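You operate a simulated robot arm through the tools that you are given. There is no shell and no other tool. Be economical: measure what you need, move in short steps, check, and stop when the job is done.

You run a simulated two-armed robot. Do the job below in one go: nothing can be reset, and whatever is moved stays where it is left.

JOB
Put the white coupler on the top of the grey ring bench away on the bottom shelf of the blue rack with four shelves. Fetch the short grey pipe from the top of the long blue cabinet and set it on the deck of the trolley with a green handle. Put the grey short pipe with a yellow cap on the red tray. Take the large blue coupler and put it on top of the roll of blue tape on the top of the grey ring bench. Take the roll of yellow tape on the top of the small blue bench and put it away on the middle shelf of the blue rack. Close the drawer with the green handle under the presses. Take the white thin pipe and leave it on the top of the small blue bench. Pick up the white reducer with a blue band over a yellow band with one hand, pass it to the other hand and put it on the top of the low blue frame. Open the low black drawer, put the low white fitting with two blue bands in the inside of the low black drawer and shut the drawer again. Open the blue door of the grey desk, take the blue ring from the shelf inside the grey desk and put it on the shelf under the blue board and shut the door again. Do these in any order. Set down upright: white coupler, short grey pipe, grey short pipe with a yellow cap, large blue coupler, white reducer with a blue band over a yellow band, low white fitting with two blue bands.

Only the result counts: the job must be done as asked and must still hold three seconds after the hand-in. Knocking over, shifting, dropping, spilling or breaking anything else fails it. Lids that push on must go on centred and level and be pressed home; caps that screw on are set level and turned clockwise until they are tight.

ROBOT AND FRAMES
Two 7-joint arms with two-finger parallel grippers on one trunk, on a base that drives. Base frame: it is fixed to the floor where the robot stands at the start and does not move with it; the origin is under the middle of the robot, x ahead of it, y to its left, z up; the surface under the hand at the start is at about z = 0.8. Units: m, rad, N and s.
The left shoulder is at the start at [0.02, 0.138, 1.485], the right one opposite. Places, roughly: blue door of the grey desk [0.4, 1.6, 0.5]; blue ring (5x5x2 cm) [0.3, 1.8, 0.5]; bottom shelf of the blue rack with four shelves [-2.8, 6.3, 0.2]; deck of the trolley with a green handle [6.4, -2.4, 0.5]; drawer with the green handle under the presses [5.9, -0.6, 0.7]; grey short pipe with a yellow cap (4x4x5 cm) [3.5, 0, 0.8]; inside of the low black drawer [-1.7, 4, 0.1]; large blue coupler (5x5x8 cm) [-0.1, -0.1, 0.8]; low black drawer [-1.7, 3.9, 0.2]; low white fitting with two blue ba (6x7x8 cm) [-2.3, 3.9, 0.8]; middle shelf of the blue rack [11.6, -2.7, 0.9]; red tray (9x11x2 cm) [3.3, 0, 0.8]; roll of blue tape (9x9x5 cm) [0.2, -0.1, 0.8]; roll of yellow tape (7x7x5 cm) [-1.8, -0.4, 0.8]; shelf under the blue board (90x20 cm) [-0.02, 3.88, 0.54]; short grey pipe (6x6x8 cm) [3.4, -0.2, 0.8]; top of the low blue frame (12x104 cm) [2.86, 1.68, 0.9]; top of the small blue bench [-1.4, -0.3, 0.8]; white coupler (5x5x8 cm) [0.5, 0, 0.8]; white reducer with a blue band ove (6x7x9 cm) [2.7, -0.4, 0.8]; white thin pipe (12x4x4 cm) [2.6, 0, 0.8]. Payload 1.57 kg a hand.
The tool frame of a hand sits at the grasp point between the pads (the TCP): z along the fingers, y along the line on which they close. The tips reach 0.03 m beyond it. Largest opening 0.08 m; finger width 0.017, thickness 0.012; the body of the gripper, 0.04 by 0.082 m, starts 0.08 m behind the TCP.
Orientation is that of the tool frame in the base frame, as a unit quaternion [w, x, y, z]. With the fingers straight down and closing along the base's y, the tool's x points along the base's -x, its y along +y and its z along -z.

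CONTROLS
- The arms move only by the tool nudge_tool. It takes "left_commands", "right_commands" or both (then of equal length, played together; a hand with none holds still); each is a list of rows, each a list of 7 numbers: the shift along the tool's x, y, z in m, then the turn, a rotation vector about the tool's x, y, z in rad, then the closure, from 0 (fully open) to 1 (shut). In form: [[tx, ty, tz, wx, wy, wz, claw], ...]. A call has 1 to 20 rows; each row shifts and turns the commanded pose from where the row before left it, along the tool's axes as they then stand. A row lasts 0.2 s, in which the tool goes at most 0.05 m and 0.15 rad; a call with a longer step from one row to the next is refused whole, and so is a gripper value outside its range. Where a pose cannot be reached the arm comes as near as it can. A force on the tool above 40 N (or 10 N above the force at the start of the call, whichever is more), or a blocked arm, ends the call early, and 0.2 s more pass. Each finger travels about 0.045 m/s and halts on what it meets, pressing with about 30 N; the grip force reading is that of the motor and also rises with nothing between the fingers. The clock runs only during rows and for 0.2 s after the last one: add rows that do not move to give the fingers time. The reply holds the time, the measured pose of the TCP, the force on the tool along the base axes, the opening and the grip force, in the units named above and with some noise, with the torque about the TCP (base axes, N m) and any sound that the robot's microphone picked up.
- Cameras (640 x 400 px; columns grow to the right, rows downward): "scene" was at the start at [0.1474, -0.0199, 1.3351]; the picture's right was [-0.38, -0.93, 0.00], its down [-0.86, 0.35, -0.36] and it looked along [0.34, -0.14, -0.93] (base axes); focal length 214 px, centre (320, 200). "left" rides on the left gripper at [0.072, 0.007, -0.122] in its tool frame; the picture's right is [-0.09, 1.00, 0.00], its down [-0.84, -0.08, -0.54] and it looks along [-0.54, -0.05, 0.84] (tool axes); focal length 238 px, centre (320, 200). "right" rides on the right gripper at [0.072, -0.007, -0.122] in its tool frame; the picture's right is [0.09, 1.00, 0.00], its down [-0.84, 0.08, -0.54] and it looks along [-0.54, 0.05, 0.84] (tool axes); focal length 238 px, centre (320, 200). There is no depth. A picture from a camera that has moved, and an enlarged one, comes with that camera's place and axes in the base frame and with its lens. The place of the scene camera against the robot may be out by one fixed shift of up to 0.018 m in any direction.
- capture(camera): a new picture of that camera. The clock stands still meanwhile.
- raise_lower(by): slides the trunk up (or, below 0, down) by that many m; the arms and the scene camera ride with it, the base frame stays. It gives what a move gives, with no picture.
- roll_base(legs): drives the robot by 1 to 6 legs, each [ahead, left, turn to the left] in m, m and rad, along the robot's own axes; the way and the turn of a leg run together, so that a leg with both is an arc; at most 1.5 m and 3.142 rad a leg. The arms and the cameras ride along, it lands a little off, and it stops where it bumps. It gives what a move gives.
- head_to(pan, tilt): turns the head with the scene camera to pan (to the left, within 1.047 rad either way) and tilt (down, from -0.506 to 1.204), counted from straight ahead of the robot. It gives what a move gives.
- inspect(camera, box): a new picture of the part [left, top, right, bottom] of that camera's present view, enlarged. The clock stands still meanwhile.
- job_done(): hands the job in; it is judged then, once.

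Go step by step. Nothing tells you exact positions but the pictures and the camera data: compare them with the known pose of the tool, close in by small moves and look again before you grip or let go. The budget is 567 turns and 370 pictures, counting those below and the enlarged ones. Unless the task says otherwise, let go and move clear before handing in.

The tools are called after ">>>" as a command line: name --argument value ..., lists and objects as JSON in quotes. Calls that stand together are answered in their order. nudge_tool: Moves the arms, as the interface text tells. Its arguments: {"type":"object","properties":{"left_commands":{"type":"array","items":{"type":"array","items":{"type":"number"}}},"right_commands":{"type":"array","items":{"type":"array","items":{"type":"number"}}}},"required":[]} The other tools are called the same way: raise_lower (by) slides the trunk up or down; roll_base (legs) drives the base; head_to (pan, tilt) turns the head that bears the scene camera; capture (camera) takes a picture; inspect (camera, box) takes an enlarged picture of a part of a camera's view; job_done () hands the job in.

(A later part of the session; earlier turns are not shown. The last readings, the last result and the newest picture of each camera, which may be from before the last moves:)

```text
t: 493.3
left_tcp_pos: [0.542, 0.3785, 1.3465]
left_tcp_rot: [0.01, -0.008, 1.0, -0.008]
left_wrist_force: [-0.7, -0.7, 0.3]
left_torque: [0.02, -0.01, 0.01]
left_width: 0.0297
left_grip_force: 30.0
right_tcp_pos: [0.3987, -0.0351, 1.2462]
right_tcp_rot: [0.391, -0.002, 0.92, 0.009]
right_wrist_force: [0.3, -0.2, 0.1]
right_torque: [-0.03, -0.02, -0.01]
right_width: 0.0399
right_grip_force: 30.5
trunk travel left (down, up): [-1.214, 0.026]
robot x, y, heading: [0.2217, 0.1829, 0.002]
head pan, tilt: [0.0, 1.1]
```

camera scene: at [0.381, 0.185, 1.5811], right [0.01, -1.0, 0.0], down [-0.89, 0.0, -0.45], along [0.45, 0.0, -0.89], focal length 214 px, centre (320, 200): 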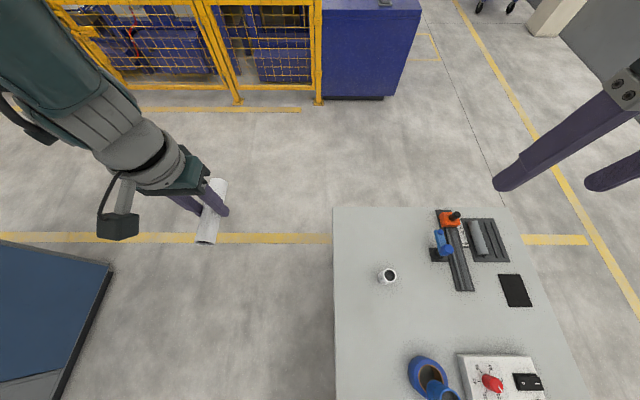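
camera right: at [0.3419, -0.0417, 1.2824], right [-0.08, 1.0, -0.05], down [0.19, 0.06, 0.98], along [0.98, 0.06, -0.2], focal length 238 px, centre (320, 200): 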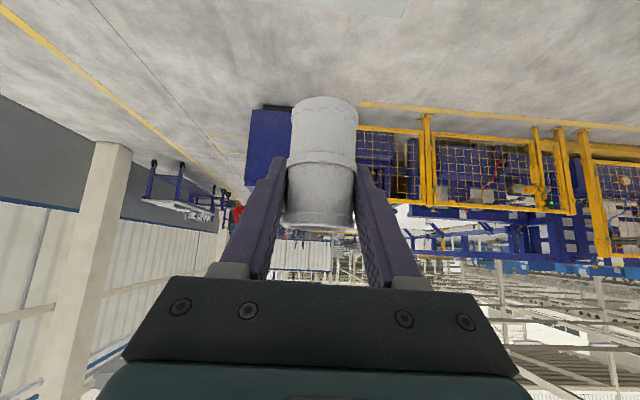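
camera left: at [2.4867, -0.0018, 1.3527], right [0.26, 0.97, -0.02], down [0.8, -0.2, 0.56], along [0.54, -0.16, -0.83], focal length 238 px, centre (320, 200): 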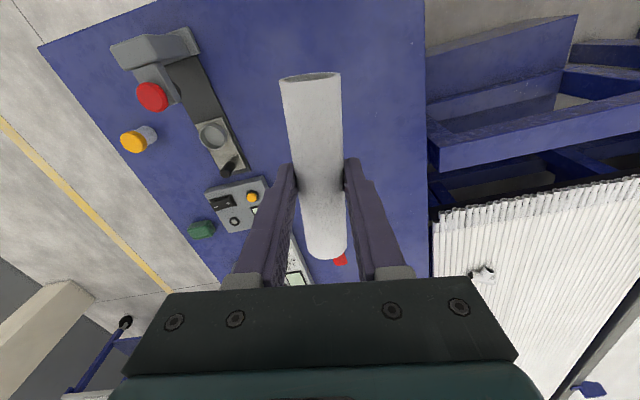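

>>> nudge_tool --right_commands '[[-0.0279, 0, 0.0287, 0, 0, 0, 1], [-0.0279, 0, 0.0287, 0, 0, 0, 1], [-0.0287, 0, -0.0279, 0, 0, 0, 1], [-0.0287, 0, -0.0279, 0, 0, 0, 1], [-0.0287, 0, -0.0279, 0, 0, 0, 1], [-0.0287, 0, -0.0279, 0, 0, 0, 1], [0, 0, 0, 0, 0, 0, 1], [0, 0, 0, 0, 0, 0, 1], [0, 0, 0, 0, 0, 0, 1], [0, 0, 0, 0, 0, 0, 1], [0, 0, 0, 0, 0, 0, 1], [0, 0, 0, 0, 0, 0, 1], [0, 0, 0, 0, 0, 0, 1]]' --left_commands '[[0, 0, 0, 0, 0, -0.1428, 1], [0, 0, 0, 0, 0, -0.1428, 1], [0, 0, 0, 0, 0, -0.1428, 1], [0, 0, 0, 0, 0, -0.1428, 1], [0, 0, 0, 0, 0, -0.1428, 1], [0, 0, 0, 0, 0, -0.1428, 1], [0, 0, 0, 0, 0, -0.1428, 1], [0, 0, 0, 0, 0, -0.1428, 1], [0, 0, 0, 0, 0, -0.1428, 1], [0, 0, 0, 0, 0, -0.1428, 1], [0, 0, 0, 0, 0, -0.1428, 1], [0, 0, 0.04, 0, 0, 0, 1], [0, 0, 0.04, 0, 0, 0, 1]]'

>>> roll_base --legs '[[-1.15, -0.29, 0], [-1.15, -0.29, 0]]'

>>> capture --camera "scene"

```text
t: 496.1
left_tcp_pos: [0.544, 0.3792, 1.2769]
left_tcp_rot: [0.0, 0.713, -0.701, 0.011]
left_wrist_force: [0.8, 0.8, -0.6]
left_torque: [-0.03, 0.0, -0.02]
left_width: 0.0301
left_grip_force: 30.2
left hand out of reach, approached as far as the arm can: row 13
right_tcp_pos: [0.4798, -0.0339, 1.4084]
right_tcp_rot: [0.39, -0.002, 0.921, 0.009]
right_wrist_force: [-0.4, 0.6, -0.7]
right_torque: [-0.01, -0.01, -0.01]
right_width: 0.0405
right_grip_force: 29.8
trunk travel left (down, up): [-1.214, 0.026]
robot x, y, heading: [0.2187, 0.1821, 0.004]
head pan, tilt: [0.0, 1.1]
```

```text
t: 507.7
left_tcp_pos: [-1.7438, -0.2423, 1.2762]
left_tcp_rot: [-0.001, 0.722, -0.692, 0.013]
left_wrist_force: [-0.1, 0.4, -0.3]
left_torque: [-0.01, 0.0, 0.02]
left_width: 0.03
left_grip_force: 30.0
right_tcp_pos: [-1.7969, -0.6559, 1.4076]
right_tcp_rot: [0.391, -0.016, 0.92, 0.015]
right_wrist_force: [1.5, 0.2, -0.2]
right_torque: [-0.03, -0.01, 0.01]
right_width: 0.0397
right_grip_force: 30.0
trunk travel left (down, up): [-1.214, 0.026]
robot x, y, heading: [-2.0586, -0.4455, 0.034]
head pan, tilt: [0.0, 1.1]
```

```text
232 pictures are left
camera scene: at [-1.9013, -0.4393, 1.695], right [0.04, -1.0, 0.0], down [-0.89, -0.03, -0.45], along [0.45, 0.02, -0.89], focal length 214 px, centre (320, 200)
```

scene: 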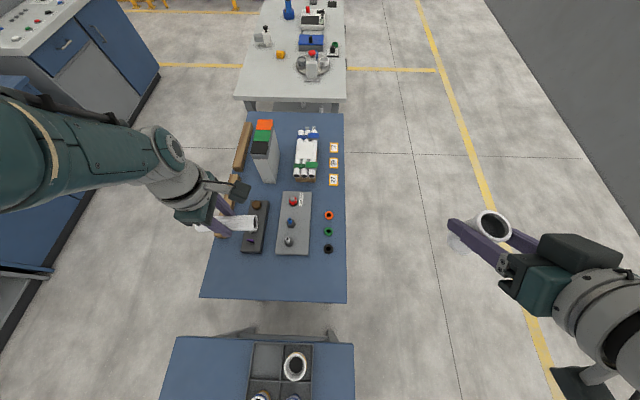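

>>> roll_base --legs '[[-0.058, 0.02, -0.034]]'

>>> raise_lower --by -0.35

>>> capture --camera "scene"

>>> capture --camera "left"

```text
t: 508.7
left_tcp_pos: [-1.7946, -0.2338, 1.2761]
left_tcp_rot: [0.0, 0.711, -0.703, 0.013]
left_wrist_force: [0.4, -0.1, -1.3]
left_torque: [0.0, 0.02, 0.04]
left_width: 0.03
left_grip_force: 30.4
right_tcp_pos: [-1.8628, -0.6462, 1.4074]
right_tcp_rot: [0.391, 0.0, 0.92, 0.007]
right_wrist_force: [0.0, -0.2, -0.6]
right_torque: [0.01, 0.02, -0.03]
right_width: 0.0401
right_grip_force: 30.5
trunk travel left (down, up): [-1.214, 0.026]
robot x, y, heading: [-2.1184, -0.4289, 0.001]
head pan, tilt: [0.0, 1.1]
```

```text
t: 512.1
left_tcp_pos: [-1.7944, -0.2333, 0.9262]
left_tcp_rot: [-0.001, 0.711, -0.703, 0.012]
left_wrist_force: [0.4, -0.1, -0.6]
left_torque: [0.01, -0.03, 0.0]
left_width: 0.0296
left_grip_force: 30.0
right_tcp_pos: [-1.8622, -0.6459, 1.0575]
right_tcp_rot: [0.39, -0.001, 0.921, 0.008]
right_wrist_force: [-0.9, -0.3, -0.8]
right_torque: [0.02, 0.03, -0.02]
right_width: 0.0401
right_grip_force: 29.7
trunk travel left (down, up): [-0.864, 0.376]
robot x, y, heading: [-2.1207, -0.4272, -0.005]
head pan, tilt: [0.0, 1.1]
```

```text
231 pictures are left
camera scene: at [-1.9594, -0.4265, 1.3451], right [0.0, -1.0, 0.0], down [-0.89, 0.0, -0.45], along [0.45, 0.0, -0.89], focal length 214 px, centre (320, 200)
```

scene: 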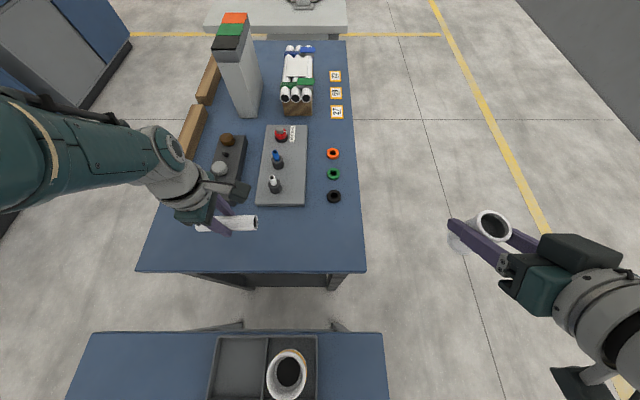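

```text
230 pictures are left
camera left: at [-1.8016, -0.3049, 1.0491], right [-1.0, 0.08, -0.02], down [0.06, 0.85, 0.53], along [0.06, 0.53, -0.85], focal length 238 px, centre (320, 200)
```

left: 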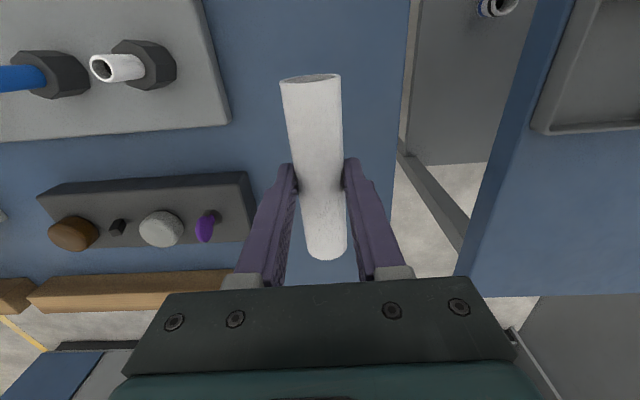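

>>> raise_lower --by -0.086

>>> nudge_tool --left_commands '[[0, 0, 0.002, 0, 0, 0, 1], [0, 0, 0.002, 0, 0, 0, 1], [0, 0, 0.002, 0, 0, 0, 1], [0, 0, 0, 0, 0, 0, 1]]'

```text
t: 513.3
left_tcp_pos: [-1.795, -0.2347, 0.8403]
left_tcp_rot: [-0.001, 0.71, -0.704, 0.013]
left_wrist_force: [-0.3, -0.5, -0.7]
left_torque: [0.0, -0.01, 0.0]
left_width: 0.0299
left_grip_force: 30.2
right_tcp_pos: [-1.862, -0.6447, 0.9717]
right_tcp_rot: [0.391, -0.001, 0.921, 0.008]
right_wrist_force: [-0.3, 0.0, -0.4]
right_torque: [-0.01, 0.0, 0.0]
right_width: 0.0401
right_grip_force: 29.9
trunk travel left (down, up): [-0.778, 0.462]
robot x, y, heading: [-2.1186, -0.4301, -0.003]
head pan, tilt: [0.0, 1.1]
```

```text
t: 514.3
left_tcp_pos: [-1.7945, -0.2334, 0.8403]
left_tcp_rot: [-0.001, 0.711, -0.703, 0.012]
left_wrist_force: [-0.5, 0.2, -1.1]
left_torque: [0.01, 0.01, 0.0]
left_width: 0.0299
left_grip_force: 29.9
left hand out of reach, approached as far as the arm can: row 3
right_tcp_pos: [-1.8632, -0.6453, 0.9715]
right_tcp_rot: [0.391, -0.001, 0.92, 0.008]
right_wrist_force: [1.2, -0.7, -0.5]
right_torque: [-0.02, 0.01, 0.02]
right_width: 0.04
right_grip_force: 29.7
trunk travel left (down, up): [-0.778, 0.462]
robot x, y, heading: [-2.1194, -0.4278, -0.002]
head pan, tilt: [0.0, 1.1]
```

>>> raise_lower --by -0.006

>>> raise_lower --by -0.003

```text
t: 514.9
left_tcp_pos: [-1.7935, -0.2343, 0.8322]
left_tcp_rot: [-0.001, 0.711, -0.703, 0.013]
left_wrist_force: [-1.3, -0.6, 8.4]
left_torque: [0.47, 0.07, 0.11]
left_width: 0.0299
left_grip_force: 29.9
right_tcp_pos: [-1.8624, -0.6467, 0.9665]
right_tcp_rot: [0.39, -0.001, 0.921, 0.008]
right_wrist_force: [-0.3, -0.7, -0.3]
right_torque: [0.0, 0.01, 0.03]
right_width: 0.04
right_grip_force: 30.4
trunk travel left (down, up): [-0.772, 0.468]
robot x, y, heading: [-2.117, -0.4285, 0.001]
head pan, tilt: [0.0, 1.1]
```

```text
t: 515.4
left_tcp_pos: [-1.7951, -0.2343, 0.8322]
left_tcp_rot: [-0.001, 0.71, -0.704, 0.014]
left_wrist_force: [-6.0, -3.1, 28.6]
left_torque: [-0.16, 0.18, 0.09]
left_width: 0.0299
left_grip_force: 30.2
right_tcp_pos: [-1.8624, -0.6454, 0.9634]
right_tcp_rot: [0.391, 0.0, 0.92, 0.009]
right_wrist_force: [0.7, 0.0, 0.1]
right_torque: [0.01, -0.05, 0.0]
right_width: 0.0402
right_grip_force: 29.5
trunk travel left (down, up): [-0.769, 0.471]
robot x, y, heading: [-2.1207, -0.427, -0.004]
head pan, tilt: [0.0, 1.1]
```

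>>> raise_lower --by 0.003

>>> nudge_tool --left_commands '[[0, 0, 0, 0, 0, 0, 0.55], [0, 0, 0, 0, 0, 0, 0.3], [0, 0, 0, 0, 0, 0, 0], [0, 0, 0, 0, 0, 0, 0], [0, 0, 0, 0, 0, 0, 0], [0, 0, -0.03, 0, 0, 0, 0], [0, 0, -0.03, 0, 0, 0, 0]]'

>>> capture --camera "left"

```text
t: 515.9
left_tcp_pos: [-1.7959, -0.233, 0.8335]
left_tcp_rot: [-0.001, 0.71, -0.704, 0.011]
left_wrist_force: [0.3, -0.1, 0.1]
left_torque: [0.0, 0.0, 0.01]
left_width: 0.03
left_grip_force: 29.6
right_tcp_pos: [-1.8619, -0.6455, 0.9652]
right_tcp_rot: [0.39, -0.001, 0.921, 0.008]
right_wrist_force: [0.1, -0.5, -0.7]
right_torque: [0.01, -0.01, -0.01]
right_width: 0.0398
right_grip_force: 29.8
trunk travel left (down, up): [-0.772, 0.468]
robot x, y, heading: [-2.1152, -0.4256, 0.002]
head pan, tilt: [0.0, 1.1]
```

```text
t: 517.5
left_tcp_pos: [-1.7977, -0.2347, 0.8929]
left_tcp_rot: [0.0, 0.709, -0.705, 0.014]
left_wrist_force: [0.4, 0.1, -0.3]
left_torque: [-0.01, -0.05, -0.02]
left_width: 0.0799
left_grip_force: 0.0
right_tcp_pos: [-1.8634, -0.6465, 0.9653]
right_tcp_rot: [0.391, -0.001, 0.92, 0.008]
right_wrist_force: [0.1, 0.2, 0.3]
right_torque: [0.04, 0.0, -0.01]
right_width: 0.0401
right_grip_force: 30.4
trunk travel left (down, up): [-0.772, 0.468]
robot x, y, heading: [-2.1201, -0.4287, 0.001]
head pan, tilt: [0.0, 1.1]
```

```text
229 pictures are left
camera left: at [-1.8037, -0.305, 1.0152], right [-1.0, 0.09, -0.02], down [0.06, 0.85, 0.53], along [0.06, 0.53, -0.85], focal length 238 px, centre (320, 200)
```

left: 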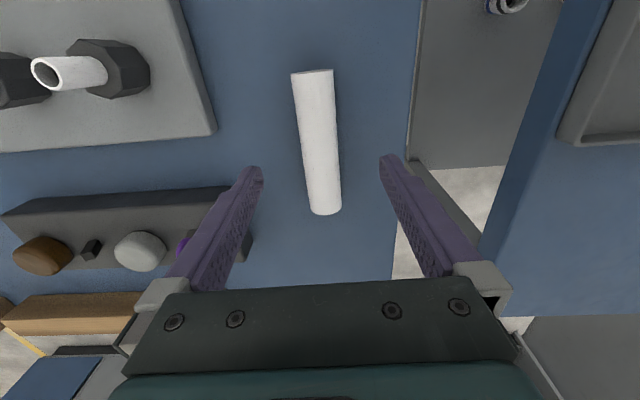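

The pipe lies on the small blue bench. Raise, restore the left hand, turn to +y and look towards the four-shelf rack.

>>> raise_lower --by 0.4

>>> nudge_tool --left_commands '[[0, 0, 0, 0, 0, 0.1428, 0], [0, 0, 0, 0, 0, 0.1428, 0], [0, 0, 0, 0, 0, 0.1428, 0], [0, 0, 0, 0, 0, 0.1428, 0], [0, 0, 0, 0, 0, 0.1428, 0], [0, 0, 0, 0, 0, 0.1428, 0], [0, 0, 0, 0, 0, 0.1428, 0], [0, 0, 0, 0, 0, 0.1428, 0], [0, 0, 0, 0, 0, 0.1428, 0], [0, 0, 0, 0, 0, 0.1428, 0], [0, 0, 0, 0, 0, 0.1428, 0]]'

>>> roll_base --legs '[[0, 0, 1.57]]'

>>> head_to --pan 0 --tilt 0.35

>>> capture --camera "scene"

```text
t: 521.3
left_tcp_pos: [-1.7957, -0.2339, 1.2927]
left_tcp_rot: [0.0, 0.711, -0.703, 0.012]
left_wrist_force: [0.7, 0.1, -0.5]
left_torque: [0.04, -0.04, -0.02]
left_width: 0.0797
left_grip_force: 0.0
right_tcp_pos: [-1.8625, -0.6462, 1.3656]
right_tcp_rot: [0.391, -0.001, 0.92, 0.009]
right_wrist_force: [-0.8, -0.2, 0.0]
right_torque: [0.01, -0.04, 0.0]
right_width: 0.04
right_grip_force: 29.7
trunk travel left (down, up): [-1.172, 0.068]
robot x, y, heading: [-2.12, -0.4245, 0.002]
head pan, tilt: [0.0, 1.1]
```

```text
t: 523.7
left_tcp_pos: [-1.7984, -0.2338, 1.2947]
left_tcp_rot: [0.01, -0.003, 1.0, -0.009]
left_wrist_force: [0.1, -0.2, -0.2]
left_torque: [0.0, -0.02, -0.02]
left_width: 0.0801
left_grip_force: 0.1
right_tcp_pos: [-1.8622, -0.645, 1.3655]
right_tcp_rot: [0.391, -0.001, 0.92, 0.008]
right_wrist_force: [-0.3, 0.0, 0.4]
right_torque: [-0.04, 0.0, 0.01]
right_width: 0.0401
right_grip_force: 29.8
trunk travel left (down, up): [-1.172, 0.068]
robot x, y, heading: [-2.1167, -0.4308, 0.001]
head pan, tilt: [0.0, 1.1]
```

```text
t: 527.9
left_tcp_pos: [-2.3075, -0.1031, 1.2945]
left_tcp_rot: [0.013, -0.704, 0.71, 0.0]
left_wrist_force: [-0.3, -0.1, 0.1]
left_torque: [0.01, -0.03, 0.02]
left_width: 0.0799
left_grip_force: 0.0
right_tcp_pos: [-1.8957, -0.1761, 1.3656]
right_tcp_rot: [0.272, -0.646, 0.657, 0.279]
right_wrist_force: [-0.5, 0.3, -0.9]
right_torque: [-0.01, -0.01, 0.0]
right_width: 0.0399
right_grip_force: 29.3
trunk travel left (down, up): [-1.172, 0.068]
robot x, y, heading: [-2.1181, -0.4275, 1.555]
head pan, tilt: [0.0, 1.1]
```

```text
t: 529.0
left_tcp_pos: [-2.3062, -0.1041, 1.2941]
left_tcp_rot: [0.013, -0.704, 0.71, 0.001]
left_wrist_force: [-0.4, -0.1, -0.6]
left_torque: [-0.02, -0.03, -0.04]
left_width: 0.0802
left_grip_force: 0.0
right_tcp_pos: [-1.8953, -0.1758, 1.3675]
right_tcp_rot: [0.272, -0.646, 0.656, 0.28]
right_wrist_force: [0.1, 0.3, -1.4]
right_torque: [0.0, -0.01, 0.0]
right_width: 0.0399
right_grip_force: 29.9
trunk travel left (down, up): [-1.172, 0.068]
robot x, y, heading: [-2.1174, -0.4269, 1.555]
head pan, tilt: [0.0, 0.351]
```

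```text
228 pictures are left
camera scene: at [-2.1192, -0.2339, 1.7143], right [1.0, -0.02, 0.0], down [-0.01, -0.34, -0.94], along [0.02, 0.94, -0.34], focal length 214 px, centre (320, 200)
```

scene: 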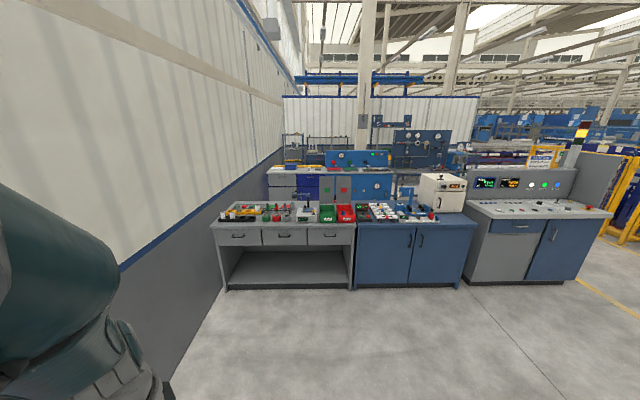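

>>> roll_base --legs '[[1.3, -0.1, 0.016]]'

>>> capture --camera "scene"

```text
t: 535.6
left_tcp_pos: [-2.2092, 1.1991, 1.2943]
left_tcp_rot: [-0.013, 0.713, -0.701, -0.001]
left_wrist_force: [-0.3, 0.3, 0.0]
left_torque: [-0.01, 0.01, 0.01]
left_width: 0.0801
left_grip_force: 0.2
right_tcp_pos: [-1.7942, 1.137, 1.3671]
right_tcp_rot: [-0.269, 0.653, -0.649, -0.282]
right_wrist_force: [0.1, 0.5, -0.9]
right_torque: [-0.05, 0.02, -0.01]
right_width: 0.0398
right_grip_force: 29.2
trunk travel left (down, up): [-1.172, 0.068]
robot x, y, heading: [-2.0068, 0.8819, 1.578]
head pan, tilt: [0.0, 0.351]
```

```text
227 pictures are left
camera scene: at [-2.0176, 1.0732, 1.7144], right [1.0, 0.01, 0.0], down [0.0, -0.34, -0.94], along [-0.01, 0.94, -0.34], focal length 214 px, centre (320, 200)
```

scene: 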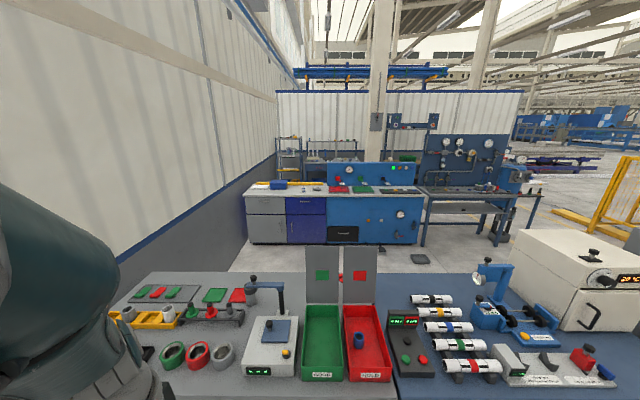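

>>> roll_base --legs '[[1.4, 0.2, -0.008], [0.7, 0, 0]]'

>>> capture --camera "scene"

```text
t: 546.0
left_tcp_pos: [-2.4643, 3.2609, 1.2939]
left_tcp_rot: [-0.013, 0.721, -0.693, 0.0]
left_wrist_force: [0.0, -0.6, -0.2]
left_torque: [-0.01, -0.03, 0.01]
left_width: 0.08
left_grip_force: 0.0
right_tcp_pos: [-2.0496, 3.2072, 1.3658]
right_tcp_rot: [-0.266, 0.661, -0.641, -0.286]
right_wrist_force: [0.2, -0.9, -1.0]
right_torque: [-0.02, -0.03, -0.03]
right_width: 0.0397
right_grip_force: 29.8
trunk travel left (down, up): [-1.172, 0.068]
robot x, y, heading: [-2.2622, 2.9411, 1.605]
head pan, tilt: [0.0, 0.351]
```

```text
226 pictures are left
camera scene: at [-2.2705, 3.1391, 1.7144], right [1.0, 0.03, 0.0], down [0.01, -0.34, -0.94], along [-0.03, 0.94, -0.34], focal length 214 px, centre (320, 200)
```

scene: 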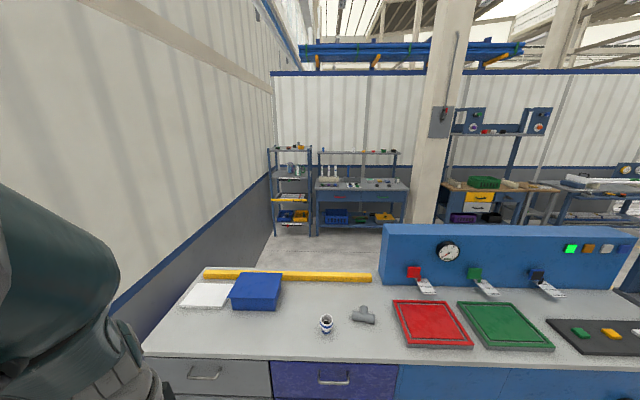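

>>> roll_base --legs '[[1.3, 0.05, -0.034], [0.75, 0, 0]]'

>>> head_to --pan 0.3 --tilt 0.7

>>> capture --camera "scene"

```text
t: 556.1
left_tcp_pos: [-2.5264, 5.3106, 1.2946]
left_tcp_rot: [-0.013, 0.709, -0.705, -0.001]
left_wrist_force: [-0.1, 0.4, -0.1]
left_torque: [0.03, 0.02, 0.03]
left_width: 0.0803
left_grip_force: 0.1
right_tcp_pos: [-2.1144, 5.2433, 1.3647]
right_tcp_rot: [0.271, -0.649, 0.653, 0.281]
right_wrist_force: [-1.1, -0.3, 0.6]
right_torque: [-0.03, 0.0, 0.0]
right_width: 0.04
right_grip_force: 29.8
trunk travel left (down, up): [-1.172, 0.068]
robot x, y, heading: [-2.3349, 4.9878, 1.565]
head pan, tilt: [0.0, 0.351]
```

```text
t: 557.0
left_tcp_pos: [-2.5308, 5.3107, 1.2937]
left_tcp_rot: [-0.013, 0.711, -0.704, -0.001]
left_wrist_force: [-0.1, 0.7, -0.1]
left_torque: [0.0, 0.0, 0.02]
left_width: 0.0801
left_grip_force: 0.1
right_tcp_pos: [-2.1157, 5.242, 1.3654]
right_tcp_rot: [0.271, -0.649, 0.652, 0.281]
right_wrist_force: [-0.5, 0.3, -0.5]
right_torque: [0.02, 0.0, 0.0]
right_width: 0.0398
right_grip_force: 29.8
trunk travel left (down, up): [-1.172, 0.068]
robot x, y, heading: [-2.3334, 4.9875, 1.568]
head pan, tilt: [0.3, 0.7]
```

```text
225 pictures are left
camera scene: at [-2.3605, 5.1747, 1.6924], right [0.97, 0.25, 0.0], down [0.14, -0.54, -0.83], along [-0.21, 0.8, -0.56], focal length 214 px, centre (320, 200)
```

scene: 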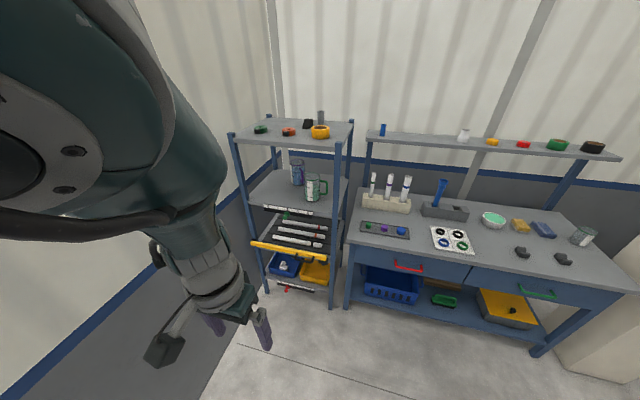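

>>> inspect --camera "scene" --box '[220, 100, 370, 310]'

```text
1.90 times, centred on (295, 205) of scene
camera zoom: at [-2.3605, 5.1747, 1.6924], right [0.97, 0.25, 0.0], down [0.14, -0.54, -0.83], along [-0.21, 0.8, -0.56], focal length 408 px, centre (368, 190)
```

zoom: 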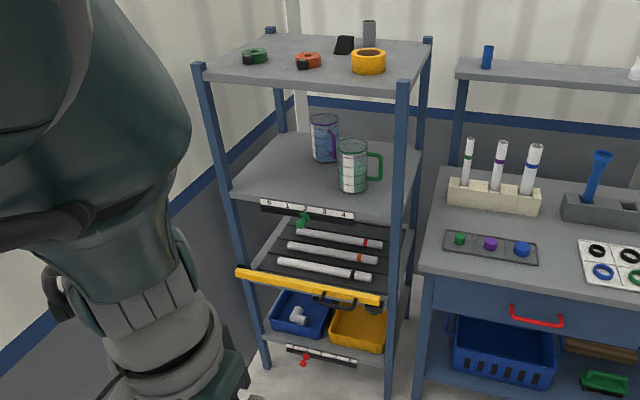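

>>> raise_lower --by -0.4

>>> raise_lower --by -0.2

>>> head_to --pan 0.35 --tilt 0.6

>>> capture --camera "scene"

```text
t: 560.8
left_tcp_pos: [-2.529, 5.3098, 0.8938]
left_tcp_rot: [-0.012, 0.71, -0.704, -0.002]
left_wrist_force: [-0.3, 0.6, -0.1]
left_torque: [-0.03, -0.03, -0.02]
left_width: 0.0803
left_grip_force: 0.0
right_tcp_pos: [-2.1137, 5.2428, 0.9659]
right_tcp_rot: [0.271, -0.65, 0.652, 0.281]
right_wrist_force: [-0.2, -0.5, -0.7]
right_torque: [0.02, -0.01, -0.01]
right_width: 0.0399
right_grip_force: 30.0
trunk travel left (down, up): [-0.772, 0.468]
robot x, y, heading: [-2.3321, 4.9904, 1.566]
head pan, tilt: [0.3, 0.7]
```

```text
t: 563.0
left_tcp_pos: [-2.5291, 5.3101, 0.6943]
left_tcp_rot: [-0.012, 0.71, -0.704, -0.001]
left_wrist_force: [-1.3, 0.6, -0.1]
left_torque: [-0.02, -0.01, 0.0]
left_width: 0.0801
left_grip_force: 0.1
right_tcp_pos: [-2.1146, 5.2421, 0.7654]
right_tcp_rot: [0.271, -0.65, 0.652, 0.281]
right_wrist_force: [0.8, 0.2, -0.7]
right_torque: [-0.01, 0.01, 0.0]
right_width: 0.0401
right_grip_force: 29.5
trunk travel left (down, up): [-0.572, 0.668]
robot x, y, heading: [-2.3333, 4.9877, 1.568]
head pan, tilt: [0.3, 0.7]
```

```text
t: 563.6
left_tcp_pos: [-2.5285, 5.3114, 0.6942]
left_tcp_rot: [-0.013, 0.71, -0.704, -0.002]
left_wrist_force: [0.4, 0.3, 0.3]
left_torque: [-0.01, 0.0, -0.01]
left_width: 0.0799
left_grip_force: 0.1
right_tcp_pos: [-2.114, 5.2429, 0.7659]
right_tcp_rot: [0.271, -0.65, 0.652, 0.282]
right_wrist_force: [0.2, -0.1, -0.9]
right_torque: [-0.02, -0.01, 0.02]
right_width: 0.0398
right_grip_force: 29.6
trunk travel left (down, up): [-0.572, 0.668]
robot x, y, heading: [-2.336, 4.989, 1.566]
head pan, tilt: [0.351, 0.6]
```

```text
223 pictures are left
camera scene: at [-2.3629, 5.173, 1.0899], right [0.96, 0.28, 0.0], down [0.17, -0.56, -0.81], along [-0.23, 0.78, -0.58], focal length 214 px, centre (320, 200)
```

scene: 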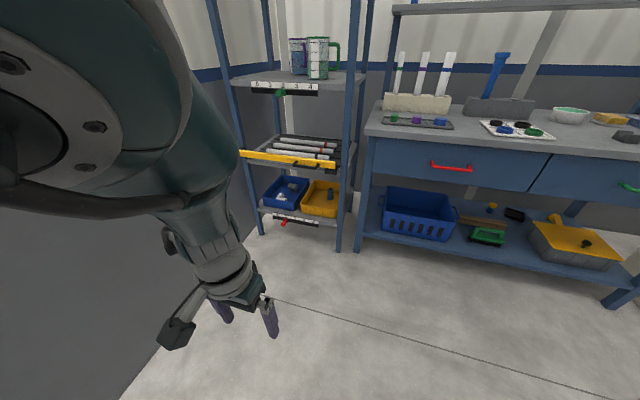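

>>> inspect --camera "scene" --box '[220, 120, 370, 260]'

```text
2.86 times, centred on (295, 190) of scene
camera zoom: at [-2.3629, 5.173, 1.0899], right [0.96, 0.28, 0.0], down [0.17, -0.56, -0.81], along [-0.23, 0.78, -0.58], focal length 613 px, centre (391, 229)
```

zoom: 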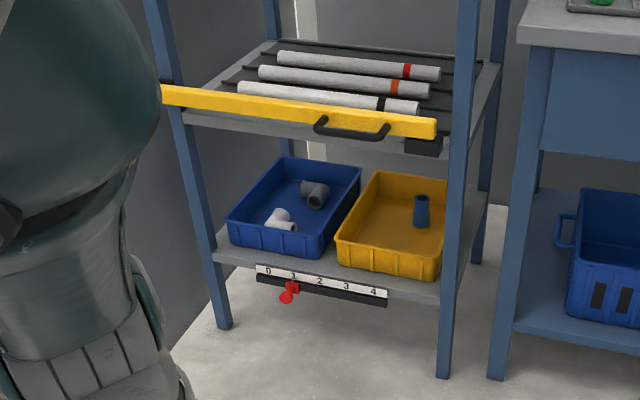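

The bottom shelf has only a ~6 cm strip free in front of two bins, and the rack stands close to the left wall. So the coupler should be placed by the left hand with a fingertip grip; I'll set it down upright on the grey bench behind me and regrasp it with the left.

>>> raise_lower --by 0.4

>>> raise_lower --by 0.25

>>> roll_base --legs '[[-0.8, 0.15, 0], [-0.77, 0.15, 0]]'

>>> head_to --pan 0 --tilt 1.0

>>> capture --camera "scene"

```text
t: 567.5
left_tcp_pos: [-2.5308, 5.3109, 1.0939]
left_tcp_rot: [-0.013, 0.71, -0.704, -0.002]
left_wrist_force: [0.2, 0.1, 0.8]
left_torque: [-0.01, 0.03, 0.0]
left_width: 0.0799
left_grip_force: 0.1
right_tcp_pos: [-2.1146, 5.2433, 1.1667]
right_tcp_rot: [0.272, -0.649, 0.652, 0.281]
right_wrist_force: [0.3, -0.2, -1.3]
right_torque: [0.0, 0.02, 0.0]
right_width: 0.0398
right_grip_force: 30.1
trunk travel left (down, up): [-0.972, 0.268]
robot x, y, heading: [-2.3344, 4.9882, 1.565]
head pan, tilt: [0.351, 0.6]
```

```text
t: 570.0
left_tcp_pos: [-2.5301, 5.3112, 1.3445]
left_tcp_rot: [-0.012, 0.711, -0.704, -0.001]
left_wrist_force: [-0.2, -0.2, 0.7]
left_torque: [-0.03, 0.01, 0.03]
left_width: 0.0801
left_grip_force: 0.1
right_tcp_pos: [-2.115, 5.2433, 1.416]
right_tcp_rot: [0.271, -0.65, 0.652, 0.282]
right_wrist_force: [0.6, 0.4, -0.4]
right_torque: [0.05, -0.03, 0.05]
right_width: 0.0402
right_grip_force: 30.6
trunk travel left (down, up): [-1.222, 0.018]
robot x, y, heading: [-2.3318, 4.9879, 1.568]
head pan, tilt: [0.351, 0.6]
```

```text
t: 578.2
left_tcp_pos: [-2.826, 3.7358, 1.3435]
left_tcp_rot: [-0.012, 0.715, -0.699, -0.002]
left_wrist_force: [-0.5, -1.1, -0.6]
left_torque: [-0.01, 0.03, 0.01]
left_width: 0.0802
left_grip_force: 0.0
right_tcp_pos: [-2.4092, 3.6725, 1.4149]
right_tcp_rot: [-0.269, 0.654, -0.648, -0.283]
right_wrist_force: [-0.6, -0.7, -0.4]
right_torque: [0.04, -0.01, 0.03]
right_width: 0.04
right_grip_force: 29.7
trunk travel left (down, up): [-1.222, 0.018]
robot x, y, heading: [-2.628, 3.4143, 1.581]
head pan, tilt: [0.351, 0.6]
```

```text
t: 579.1
left_tcp_pos: [-2.8276, 3.7361, 1.3451]
left_tcp_rot: [-0.012, 0.715, -0.699, -0.003]
left_wrist_force: [-1.0, -0.1, 0.4]
left_torque: [0.0, 0.02, -0.02]
left_width: 0.08
left_grip_force: 0.1
right_tcp_pos: [-2.4097, 3.6728, 1.4154]
right_tcp_rot: [-0.269, 0.654, -0.648, -0.283]
right_wrist_force: [-0.3, 0.0, -1.2]
right_torque: [0.01, -0.01, -0.01]
right_width: 0.0402
right_grip_force: 29.8
trunk travel left (down, up): [-1.222, 0.018]
robot x, y, heading: [-2.6257, 3.4143, 1.577]
head pan, tilt: [0.0, 1.0]
```

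```text
221 pictures are left
camera scene: at [-2.657, 3.6, 1.738], right [0.96, 0.3, 0.0], down [0.18, -0.57, -0.8], along [-0.24, 0.76, -0.6], focal length 214 px, centre (320, 200)
```

scene: 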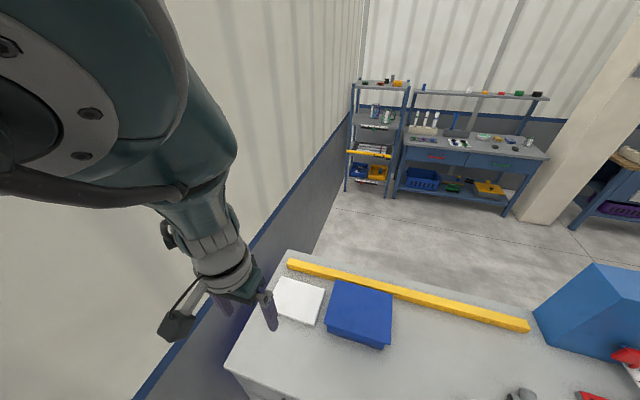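

>>> nudge_tool --left_commands '[[0, 0, 0.04, 0, 0, 0, 0], [0, 0, 0.04, 0, 0, 0, 0], [0.03, 0, 0.02, 0, 0, 0, 0], [0.03, 0, 0, 0, 0, 0, 0], [0, 0, 0, 0, 0, 0, 0]]'

>>> head_to --pan -0.2 --tilt 1.0

>>> capture --camera "scene"

>>> capture --camera "right"

```text
t: 580.3
left_tcp_pos: [-2.8419, 3.6792, 1.2653]
left_tcp_rot: [-0.008, 0.722, -0.692, -0.014]
left_wrist_force: [0.5, -0.5, 0.0]
left_torque: [0.01, -0.02, 0.02]
left_width: 0.08
left_grip_force: 0.0
left hand out of reach, approached as far as the arm can: row 2
right_tcp_pos: [-2.4098, 3.6735, 1.4169]
right_tcp_rot: [-0.269, 0.654, -0.648, -0.283]
right_wrist_force: [-0.1, -0.2, -0.2]
right_torque: [-0.01, 0.0, 0.02]
right_width: 0.0403
right_grip_force: 30.6
trunk travel left (down, up): [-1.222, 0.018]
robot x, y, heading: [-2.6269, 3.415, 1.58]
head pan, tilt: [0.0, 1.0]
```

```text
t: 581.0
left_tcp_pos: [-2.8422, 3.6768, 1.2635]
left_tcp_rot: [-0.005, 0.72, -0.694, -0.012]
left_wrist_force: [-0.9, 0.0, -1.0]
left_torque: [0.0, 0.0, 0.01]
left_width: 0.0797
left_grip_force: 0.1
right_tcp_pos: [-2.4094, 3.6736, 1.4152]
right_tcp_rot: [-0.269, 0.654, -0.648, -0.283]
right_wrist_force: [-0.3, 0.1, -0.4]
right_torque: [0.04, 0.0, 0.01]
right_width: 0.0398
right_grip_force: 30.2
trunk travel left (down, up): [-1.222, 0.018]
robot x, y, heading: [-2.6262, 3.4173, 1.576]
head pan, tilt: [-0.201, 1.0]
```

```text
220 pictures are left
camera scene: at [-2.618, 3.5853, 1.7097], right [0.98, -0.19, 0.0], down [-0.16, -0.83, -0.54], along [0.1, 0.53, -0.84], focal length 214 px, centre (320, 200)
```

scene: 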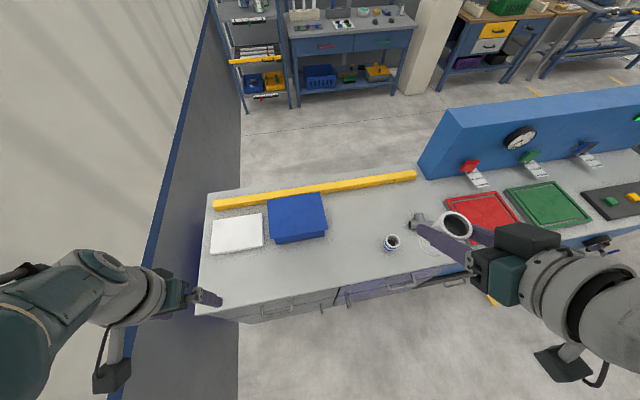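

```text
219 pictures are left
camera right: at [-2.4, 3.5351, 1.4487], right [-1.0, -0.08, -0.05], down [-0.07, 0.19, 0.98], along [-0.07, 0.98, -0.2], focal length 238 px, centre (320, 200)
```

right: 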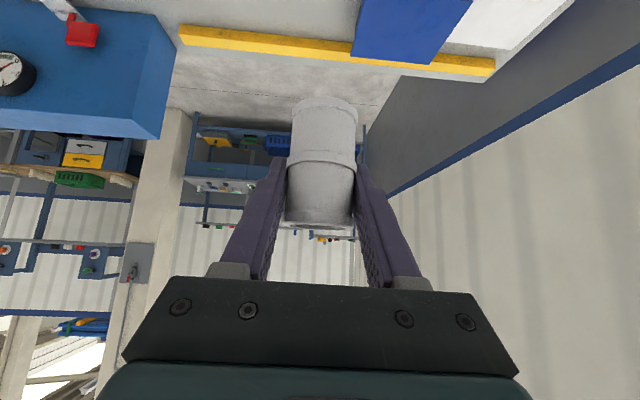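

>>> nudge_tool --left_commands '[[0, 0.01, -0.04, 0, 0, 0, 0], [0, 0.01, -0.04, 0, 0, 0, 0], [0, 0, -0.04, 0, 0, 0, 0], [0, 0, -0.04, 0, 0, 0, 0], [0, 0, -0.04, 0, 0, 0, 0]]' --right_commands '[[0.0251, 0, 0.0244, 0, 0, 0, 1], [0.0251, 0, 0.0244, 0, 0, 0, 1], [0.0251, 0, 0.0244, 0, 0, 0, 1], [0, 0, 0, 0, 0, 0, 1], [0, 0, 0, 0, 0, 0, 1]]'

>>> roll_base --legs '[[0.116, 0.011, 0]]'

```text
t: 582.4
left_tcp_pos: [-2.9046, 3.6703, 1.3977]
left_tcp_rot: [0.047, 0.732, -0.677, -0.059]
left_wrist_force: [0.1, 0.6, 0.3]
left_torque: [0.01, -0.01, 0.01]
left_width: 0.0801
left_grip_force: 0.1
left hand out of reach, approached as far as the arm can: row 1, 2
right_tcp_pos: [-2.4145, 3.6744, 1.3134]
right_tcp_rot: [-0.27, 0.654, -0.648, -0.283]
right_wrist_force: [-0.2, 1.0, -0.4]
right_torque: [-0.01, 0.01, -0.01]
right_width: 0.0401
right_grip_force: 29.8
trunk travel left (down, up): [-1.222, 0.018]
robot x, y, heading: [-2.627, 3.414, 1.579]
head pan, tilt: [-0.201, 1.0]
stopped in row 5 (left hand): the arm was blocked; the commanded pose is now the measured one
```

```text
t: 583.6
left_tcp_pos: [-2.9161, 3.7829, 1.3966]
left_tcp_rot: [0.047, 0.731, -0.678, -0.057]
left_wrist_force: [-0.2, -0.8, -0.4]
left_torque: [0.01, 0.0, -0.02]
left_width: 0.08
left_grip_force: 0.1
right_tcp_pos: [-2.4242, 3.786, 1.3128]
right_tcp_rot: [-0.269, 0.653, -0.649, -0.282]
right_wrist_force: [0.5, 0.0, -1.1]
right_torque: [0.0, 0.0, 0.03]
right_width: 0.0399
right_grip_force: 29.7
trunk travel left (down, up): [-1.222, 0.018]
robot x, y, heading: [-2.6392, 3.5272, 1.574]
head pan, tilt: [-0.201, 1.0]
```

>>> nudge_tool --left_commands '[[0, -0.025, 0, 0, 0, 0, 0], [0, -0.025, 0, 0, 0, 0, 0], [0, -0.02, 0, 0, 0, 0, 0]]'

>>> raise_lower --by -0.38

>>> capture --camera "scene"

>>> capture --camera "right"

```text
t: 584.6
left_tcp_pos: [-2.9035, 3.7967, 1.3944]
left_tcp_rot: [0.079, 0.734, -0.667, -0.102]
left_wrist_force: [-0.2, -0.5, -0.2]
left_torque: [0.0, 0.02, -0.02]
left_width: 0.0801
left_grip_force: 0.1
right_tcp_pos: [-2.4259, 3.7864, 1.3126]
right_tcp_rot: [-0.27, 0.654, -0.648, -0.283]
right_wrist_force: [-0.6, 0.1, -0.2]
right_torque: [0.0, -0.06, 0.02]
right_width: 0.0399
right_grip_force: 29.9
trunk travel left (down, up): [-1.222, 0.018]
robot x, y, heading: [-2.6374, 3.531, 1.576]
head pan, tilt: [-0.201, 1.0]
stopped in row 3 (left hand): the arm was blocked; the commanded pose is now the measured one
```

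```text
t: 588.3
left_tcp_pos: [-2.9028, 3.7969, 1.0141]
left_tcp_rot: [0.08, 0.732, -0.669, -0.101]
left_wrist_force: [0.2, 0.5, 0.1]
left_torque: [-0.01, -0.01, 0.01]
left_width: 0.08
left_grip_force: 0.0
right_tcp_pos: [-2.4262, 3.7865, 0.9331]
right_tcp_rot: [-0.27, 0.654, -0.648, -0.284]
right_wrist_force: [-0.1, -0.9, 0.0]
right_torque: [0.02, -0.03, 0.02]
right_width: 0.0402
right_grip_force: 30.3
trunk travel left (down, up): [-0.842, 0.398]
robot x, y, heading: [-2.6371, 3.5266, 1.58]
head pan, tilt: [-0.201, 1.0]
```

```text
218 pictures are left
camera scene: at [-2.6297, 3.6981, 1.3297], right [0.98, -0.19, 0.0], down [-0.16, -0.83, -0.54], along [0.1, 0.53, -0.84], focal length 214 px, centre (320, 200)
```

scene: 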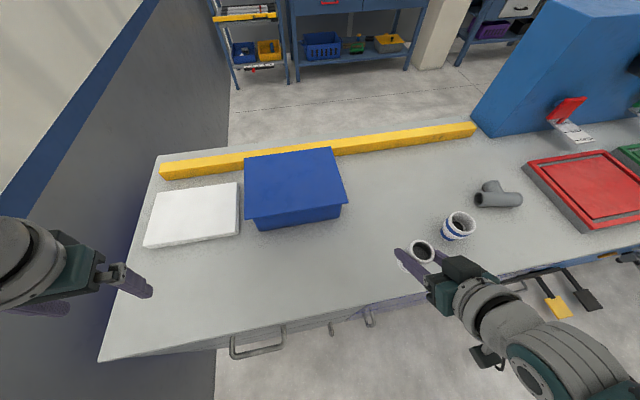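

```text
217 pictures are left
camera right: at [-2.4158, 3.648, 0.966], right [-1.0, -0.08, -0.05], down [-0.07, 0.19, 0.98], along [-0.07, 0.98, -0.19], focal length 238 px, centre (320, 200)
```

right: 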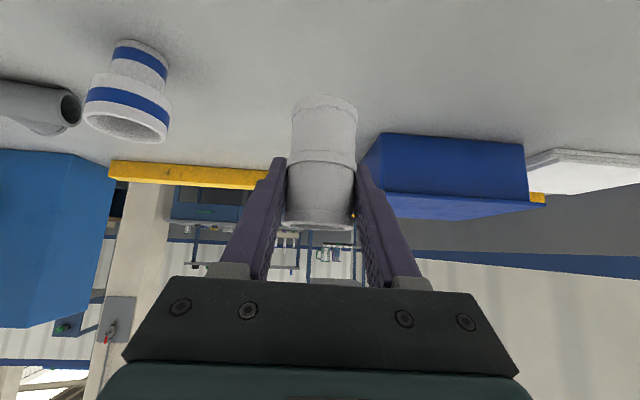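

>>> raise_lower --by -0.078

>>> raise_lower --by -0.005

```text
t: 589.5
left_tcp_pos: [-2.9022, 3.7967, 0.9373]
left_tcp_rot: [0.079, 0.733, -0.668, -0.101]
left_wrist_force: [-0.6, 0.6, -0.4]
left_torque: [-0.03, 0.03, 0.0]
left_width: 0.0801
left_grip_force: 0.0
right_tcp_pos: [-2.4261, 3.7853, 0.8557]
right_tcp_rot: [-0.269, 0.654, -0.648, -0.283]
right_wrist_force: [-0.9, -0.2, -1.1]
right_torque: [0.02, 0.0, -0.02]
right_width: 0.04
right_grip_force: 30.1
trunk travel left (down, up): [-0.764, 0.476]
robot x, y, heading: [-2.6389, 3.5301, 1.579]
head pan, tilt: [-0.201, 1.0]
```

```text
t: 590.0
left_tcp_pos: [-2.9009, 3.7967, 0.9316]
left_tcp_rot: [0.079, 0.733, -0.668, -0.101]
left_wrist_force: [-0.7, 0.0, 0.4]
left_torque: [-0.01, -0.02, -0.01]
left_width: 0.0799
left_grip_force: 0.1
right_tcp_pos: [-2.425, 3.7877, 0.8507]
right_tcp_rot: [-0.27, 0.653, -0.648, -0.283]
right_wrist_force: [-1.1, 0.1, 2.6]
right_torque: [-0.01, -0.03, 0.02]
right_width: 0.0399
right_grip_force: 29.9
trunk travel left (down, up): [-0.759, 0.481]
robot x, y, heading: [-2.6408, 3.5284, 1.576]
head pan, tilt: [-0.201, 1.0]
```

>>> raise_lower --by -0.001

>>> nudge_tool --right_commands '[[0, 0, 0, 0, 0, 0, 0.4], [0, 0, 0, 0, 0, 0, 0.2], [0, 0, 0, 0, 0, 0, 0], [0, 0, 0, 0, 0, 0, 0], [0, 0, 0, 0, 0, 0, 0]]'

>>> raise_lower --by 0.3

>>> capture --camera "scene"

```text
t: 590.5
left_tcp_pos: [-2.902, 3.7965, 0.9312]
left_tcp_rot: [0.08, 0.733, -0.668, -0.101]
left_wrist_force: [0.6, -0.1, -1.6]
left_torque: [-0.01, 0.02, 0.01]
left_width: 0.0798
left_grip_force: 0.0
right_tcp_pos: [-2.4261, 3.7853, 0.8506]
right_tcp_rot: [-0.27, 0.653, -0.648, -0.284]
right_wrist_force: [-1.6, -5.6, 18.1]
right_torque: [-0.23, -0.19, -0.08]
right_width: 0.0398
right_grip_force: 29.5
trunk travel left (down, up): [-0.758, 0.482]
robot x, y, heading: [-2.6381, 3.53, 1.579]
head pan, tilt: [-0.201, 1.0]
```

```text
t: 591.7
left_tcp_pos: [-2.9023, 3.795, 0.929]
left_tcp_rot: [0.079, 0.733, -0.668, -0.101]
left_wrist_force: [-0.1, -0.3, 0.1]
left_torque: [0.0, 0.01, -0.02]
left_width: 0.08
left_grip_force: 0.0
right_tcp_pos: [-2.4264, 3.7853, 0.8484]
right_tcp_rot: [-0.27, 0.653, -0.649, -0.283]
right_wrist_force: [-0.3, -0.5, 0.5]
right_torque: [-0.01, 0.01, -0.01]
right_width: 0.0799
right_grip_force: 0.1
trunk travel left (down, up): [-0.758, 0.482]
robot x, y, heading: [-2.6369, 3.5288, 1.58]
head pan, tilt: [-0.201, 1.0]
```

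```text
t: 594.7
left_tcp_pos: [-2.9011, 3.7952, 1.2317]
left_tcp_rot: [0.08, 0.733, -0.668, -0.101]
left_wrist_force: [-0.4, -0.3, 0.9]
left_torque: [-0.01, -0.03, -0.04]
left_width: 0.0797
left_grip_force: 0.0
right_tcp_pos: [-2.4242, 3.7849, 1.1486]
right_tcp_rot: [-0.27, 0.653, -0.648, -0.283]
right_wrist_force: [0.1, -0.2, -0.2]
right_torque: [0.0, -0.01, 0.01]
right_width: 0.0799
right_grip_force: 0.0
trunk travel left (down, up): [-1.058, 0.182]
robot x, y, heading: [-2.6368, 3.5312, 1.575]
head pan, tilt: [-0.201, 1.0]
```

```text
216 pictures are left
camera scene: at [-2.6297, 3.6981, 1.5456], right [0.98, -0.19, 0.0], down [-0.16, -0.83, -0.54], along [0.1, 0.53, -0.84], focal length 214 px, centre (320, 200)
```

scene: 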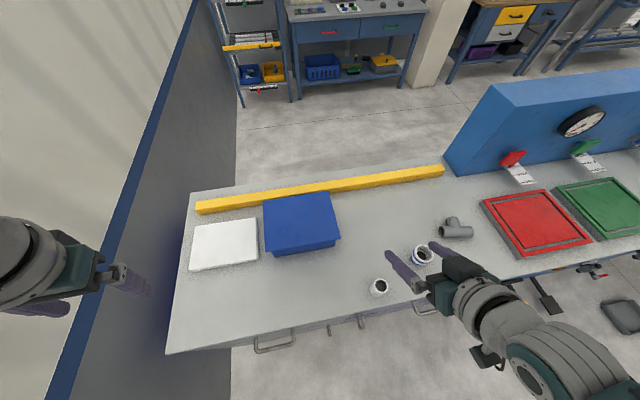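

Coupler stands on the bench. Now shift right so the left hand can take it; straighten and tilt the left, raise the right out of the way.

>>> roll_base --legs '[[-0.12, -0.41, 0]]'

>>> nudge_tool --left_commands '[[0, 0, 0, 0.128, 0.015, 0.043, 0], [0, 0, 0, 0.128, 0.015, 0.043, 0], [0, 0, 0, 0, 0, 0, 0], [0, 0, 0, 0, 0, 0, 0]]' --right_commands '[[-0.0344, 0, -0.0335, 0, 0, 0, 0], [-0.0344, 0, -0.0335, 0, 0, 0, 0], [-0.0344, 0, -0.0335, 0, 0, 0, 0], [-0.0344, 0, -0.0335, 0, 0, 0, 0]]'

>>> nudge_tool --left_commands '[[0, 0, 0, 0, -0.1333, 0, 0], [0, 0, 0, 0, -0.1333, 0, 0], [0, 0, 0, 0, -0.1333, 0, 0], [0, 0, 0, 0, -0.1333, 0, 0], [0, 0, 0, 0, -0.1333, 0, 0], [0, 0, 0, 0, -0.1333, 0, 0], [0, 0, 0, 0, 0, 0, 0]]'

>>> capture --camera "left"

>>> capture --camera "scene"

```text
t: 597.3
left_tcp_pos: [-2.4956, 3.6819, 1.2289]
left_tcp_rot: [0.08, 0.734, -0.667, -0.1]
left_wrist_force: [-0.1, -0.1, 0.6]
left_torque: [-0.04, -0.02, -0.02]
left_width: 0.0802
left_grip_force: 0.1
right_tcp_pos: [-2.0187, 3.6738, 1.149]
right_tcp_rot: [-0.269, 0.655, -0.647, -0.284]
right_wrist_force: [-0.1, 0.0, 0.1]
right_torque: [0.0, -0.01, 0.01]
right_width: 0.0802
right_grip_force: 0.1
trunk travel left (down, up): [-1.058, 0.182]
robot x, y, heading: [-2.2311, 3.4126, 1.583]
head pan, tilt: [-0.201, 1.0]
```

```text
t: 598.3
left_tcp_pos: [-2.497, 3.6821, 1.2301]
left_tcp_rot: [-0.001, 0.711, -0.703, -0.001]
left_wrist_force: [0.2, -0.3, -0.2]
left_torque: [0.0, 0.0, -0.03]
left_width: 0.08
left_grip_force: 0.1
right_tcp_pos: [-2.0129, 3.6708, 1.3434]
right_tcp_rot: [-0.269, 0.654, -0.648, -0.283]
right_wrist_force: [-0.2, 0.0, 0.6]
right_torque: [-0.06, -0.03, 0.01]
right_width: 0.0799
right_grip_force: 0.2
trunk travel left (down, up): [-1.058, 0.182]
robot x, y, heading: [-2.2319, 3.4162, 1.581]
head pan, tilt: [-0.201, 1.0]
```

```text
t: 599.9
left_tcp_pos: [-2.4962, 3.6811, 1.2305]
left_tcp_rot: [-0.274, 0.654, -0.648, -0.276]
left_wrist_force: [-0.4, -1.2, -0.2]
left_torque: [-0.03, 0.01, -0.04]
left_width: 0.0801
left_grip_force: 0.1
right_tcp_pos: [-2.0141, 3.6716, 1.3433]
right_tcp_rot: [-0.27, 0.654, -0.647, -0.283]
right_wrist_force: [-0.4, -0.6, -0.1]
right_torque: [-0.01, -0.02, -0.03]
right_width: 0.0801
right_grip_force: 0.0
trunk travel left (down, up): [-1.058, 0.182]
robot x, y, heading: [-2.2311, 3.4142, 1.581]
head pan, tilt: [-0.201, 1.0]
```

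```text
215 pictures are left
camera left: at [-2.4993, 3.544, 1.2624], right [-1.0, 0.05, 0.07], down [0.08, 0.19, 0.98], along [0.04, 0.98, -0.2], focal length 238 px, centre (320, 200)
```

left: 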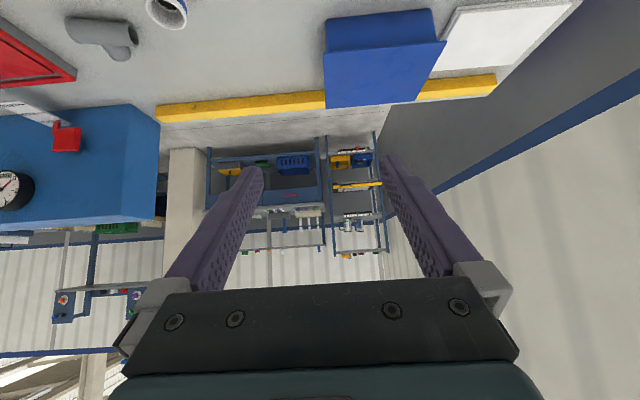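

```text
214 pictures are left
camera scene: at [-2.2231, 3.5854, 1.5457], right [0.98, -0.19, 0.0], down [-0.16, -0.83, -0.54], along [0.1, 0.53, -0.84], focal length 214 px, centre (320, 200)
```

scene: 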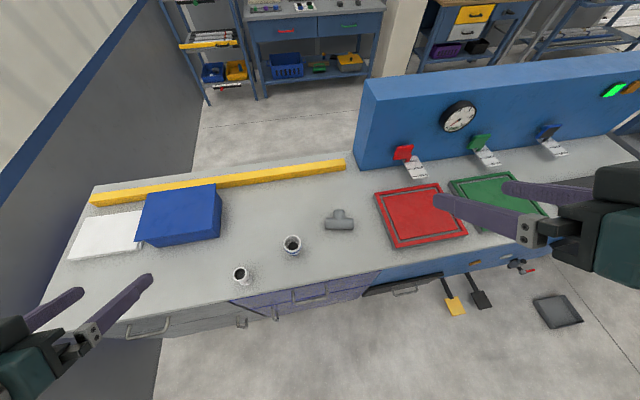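

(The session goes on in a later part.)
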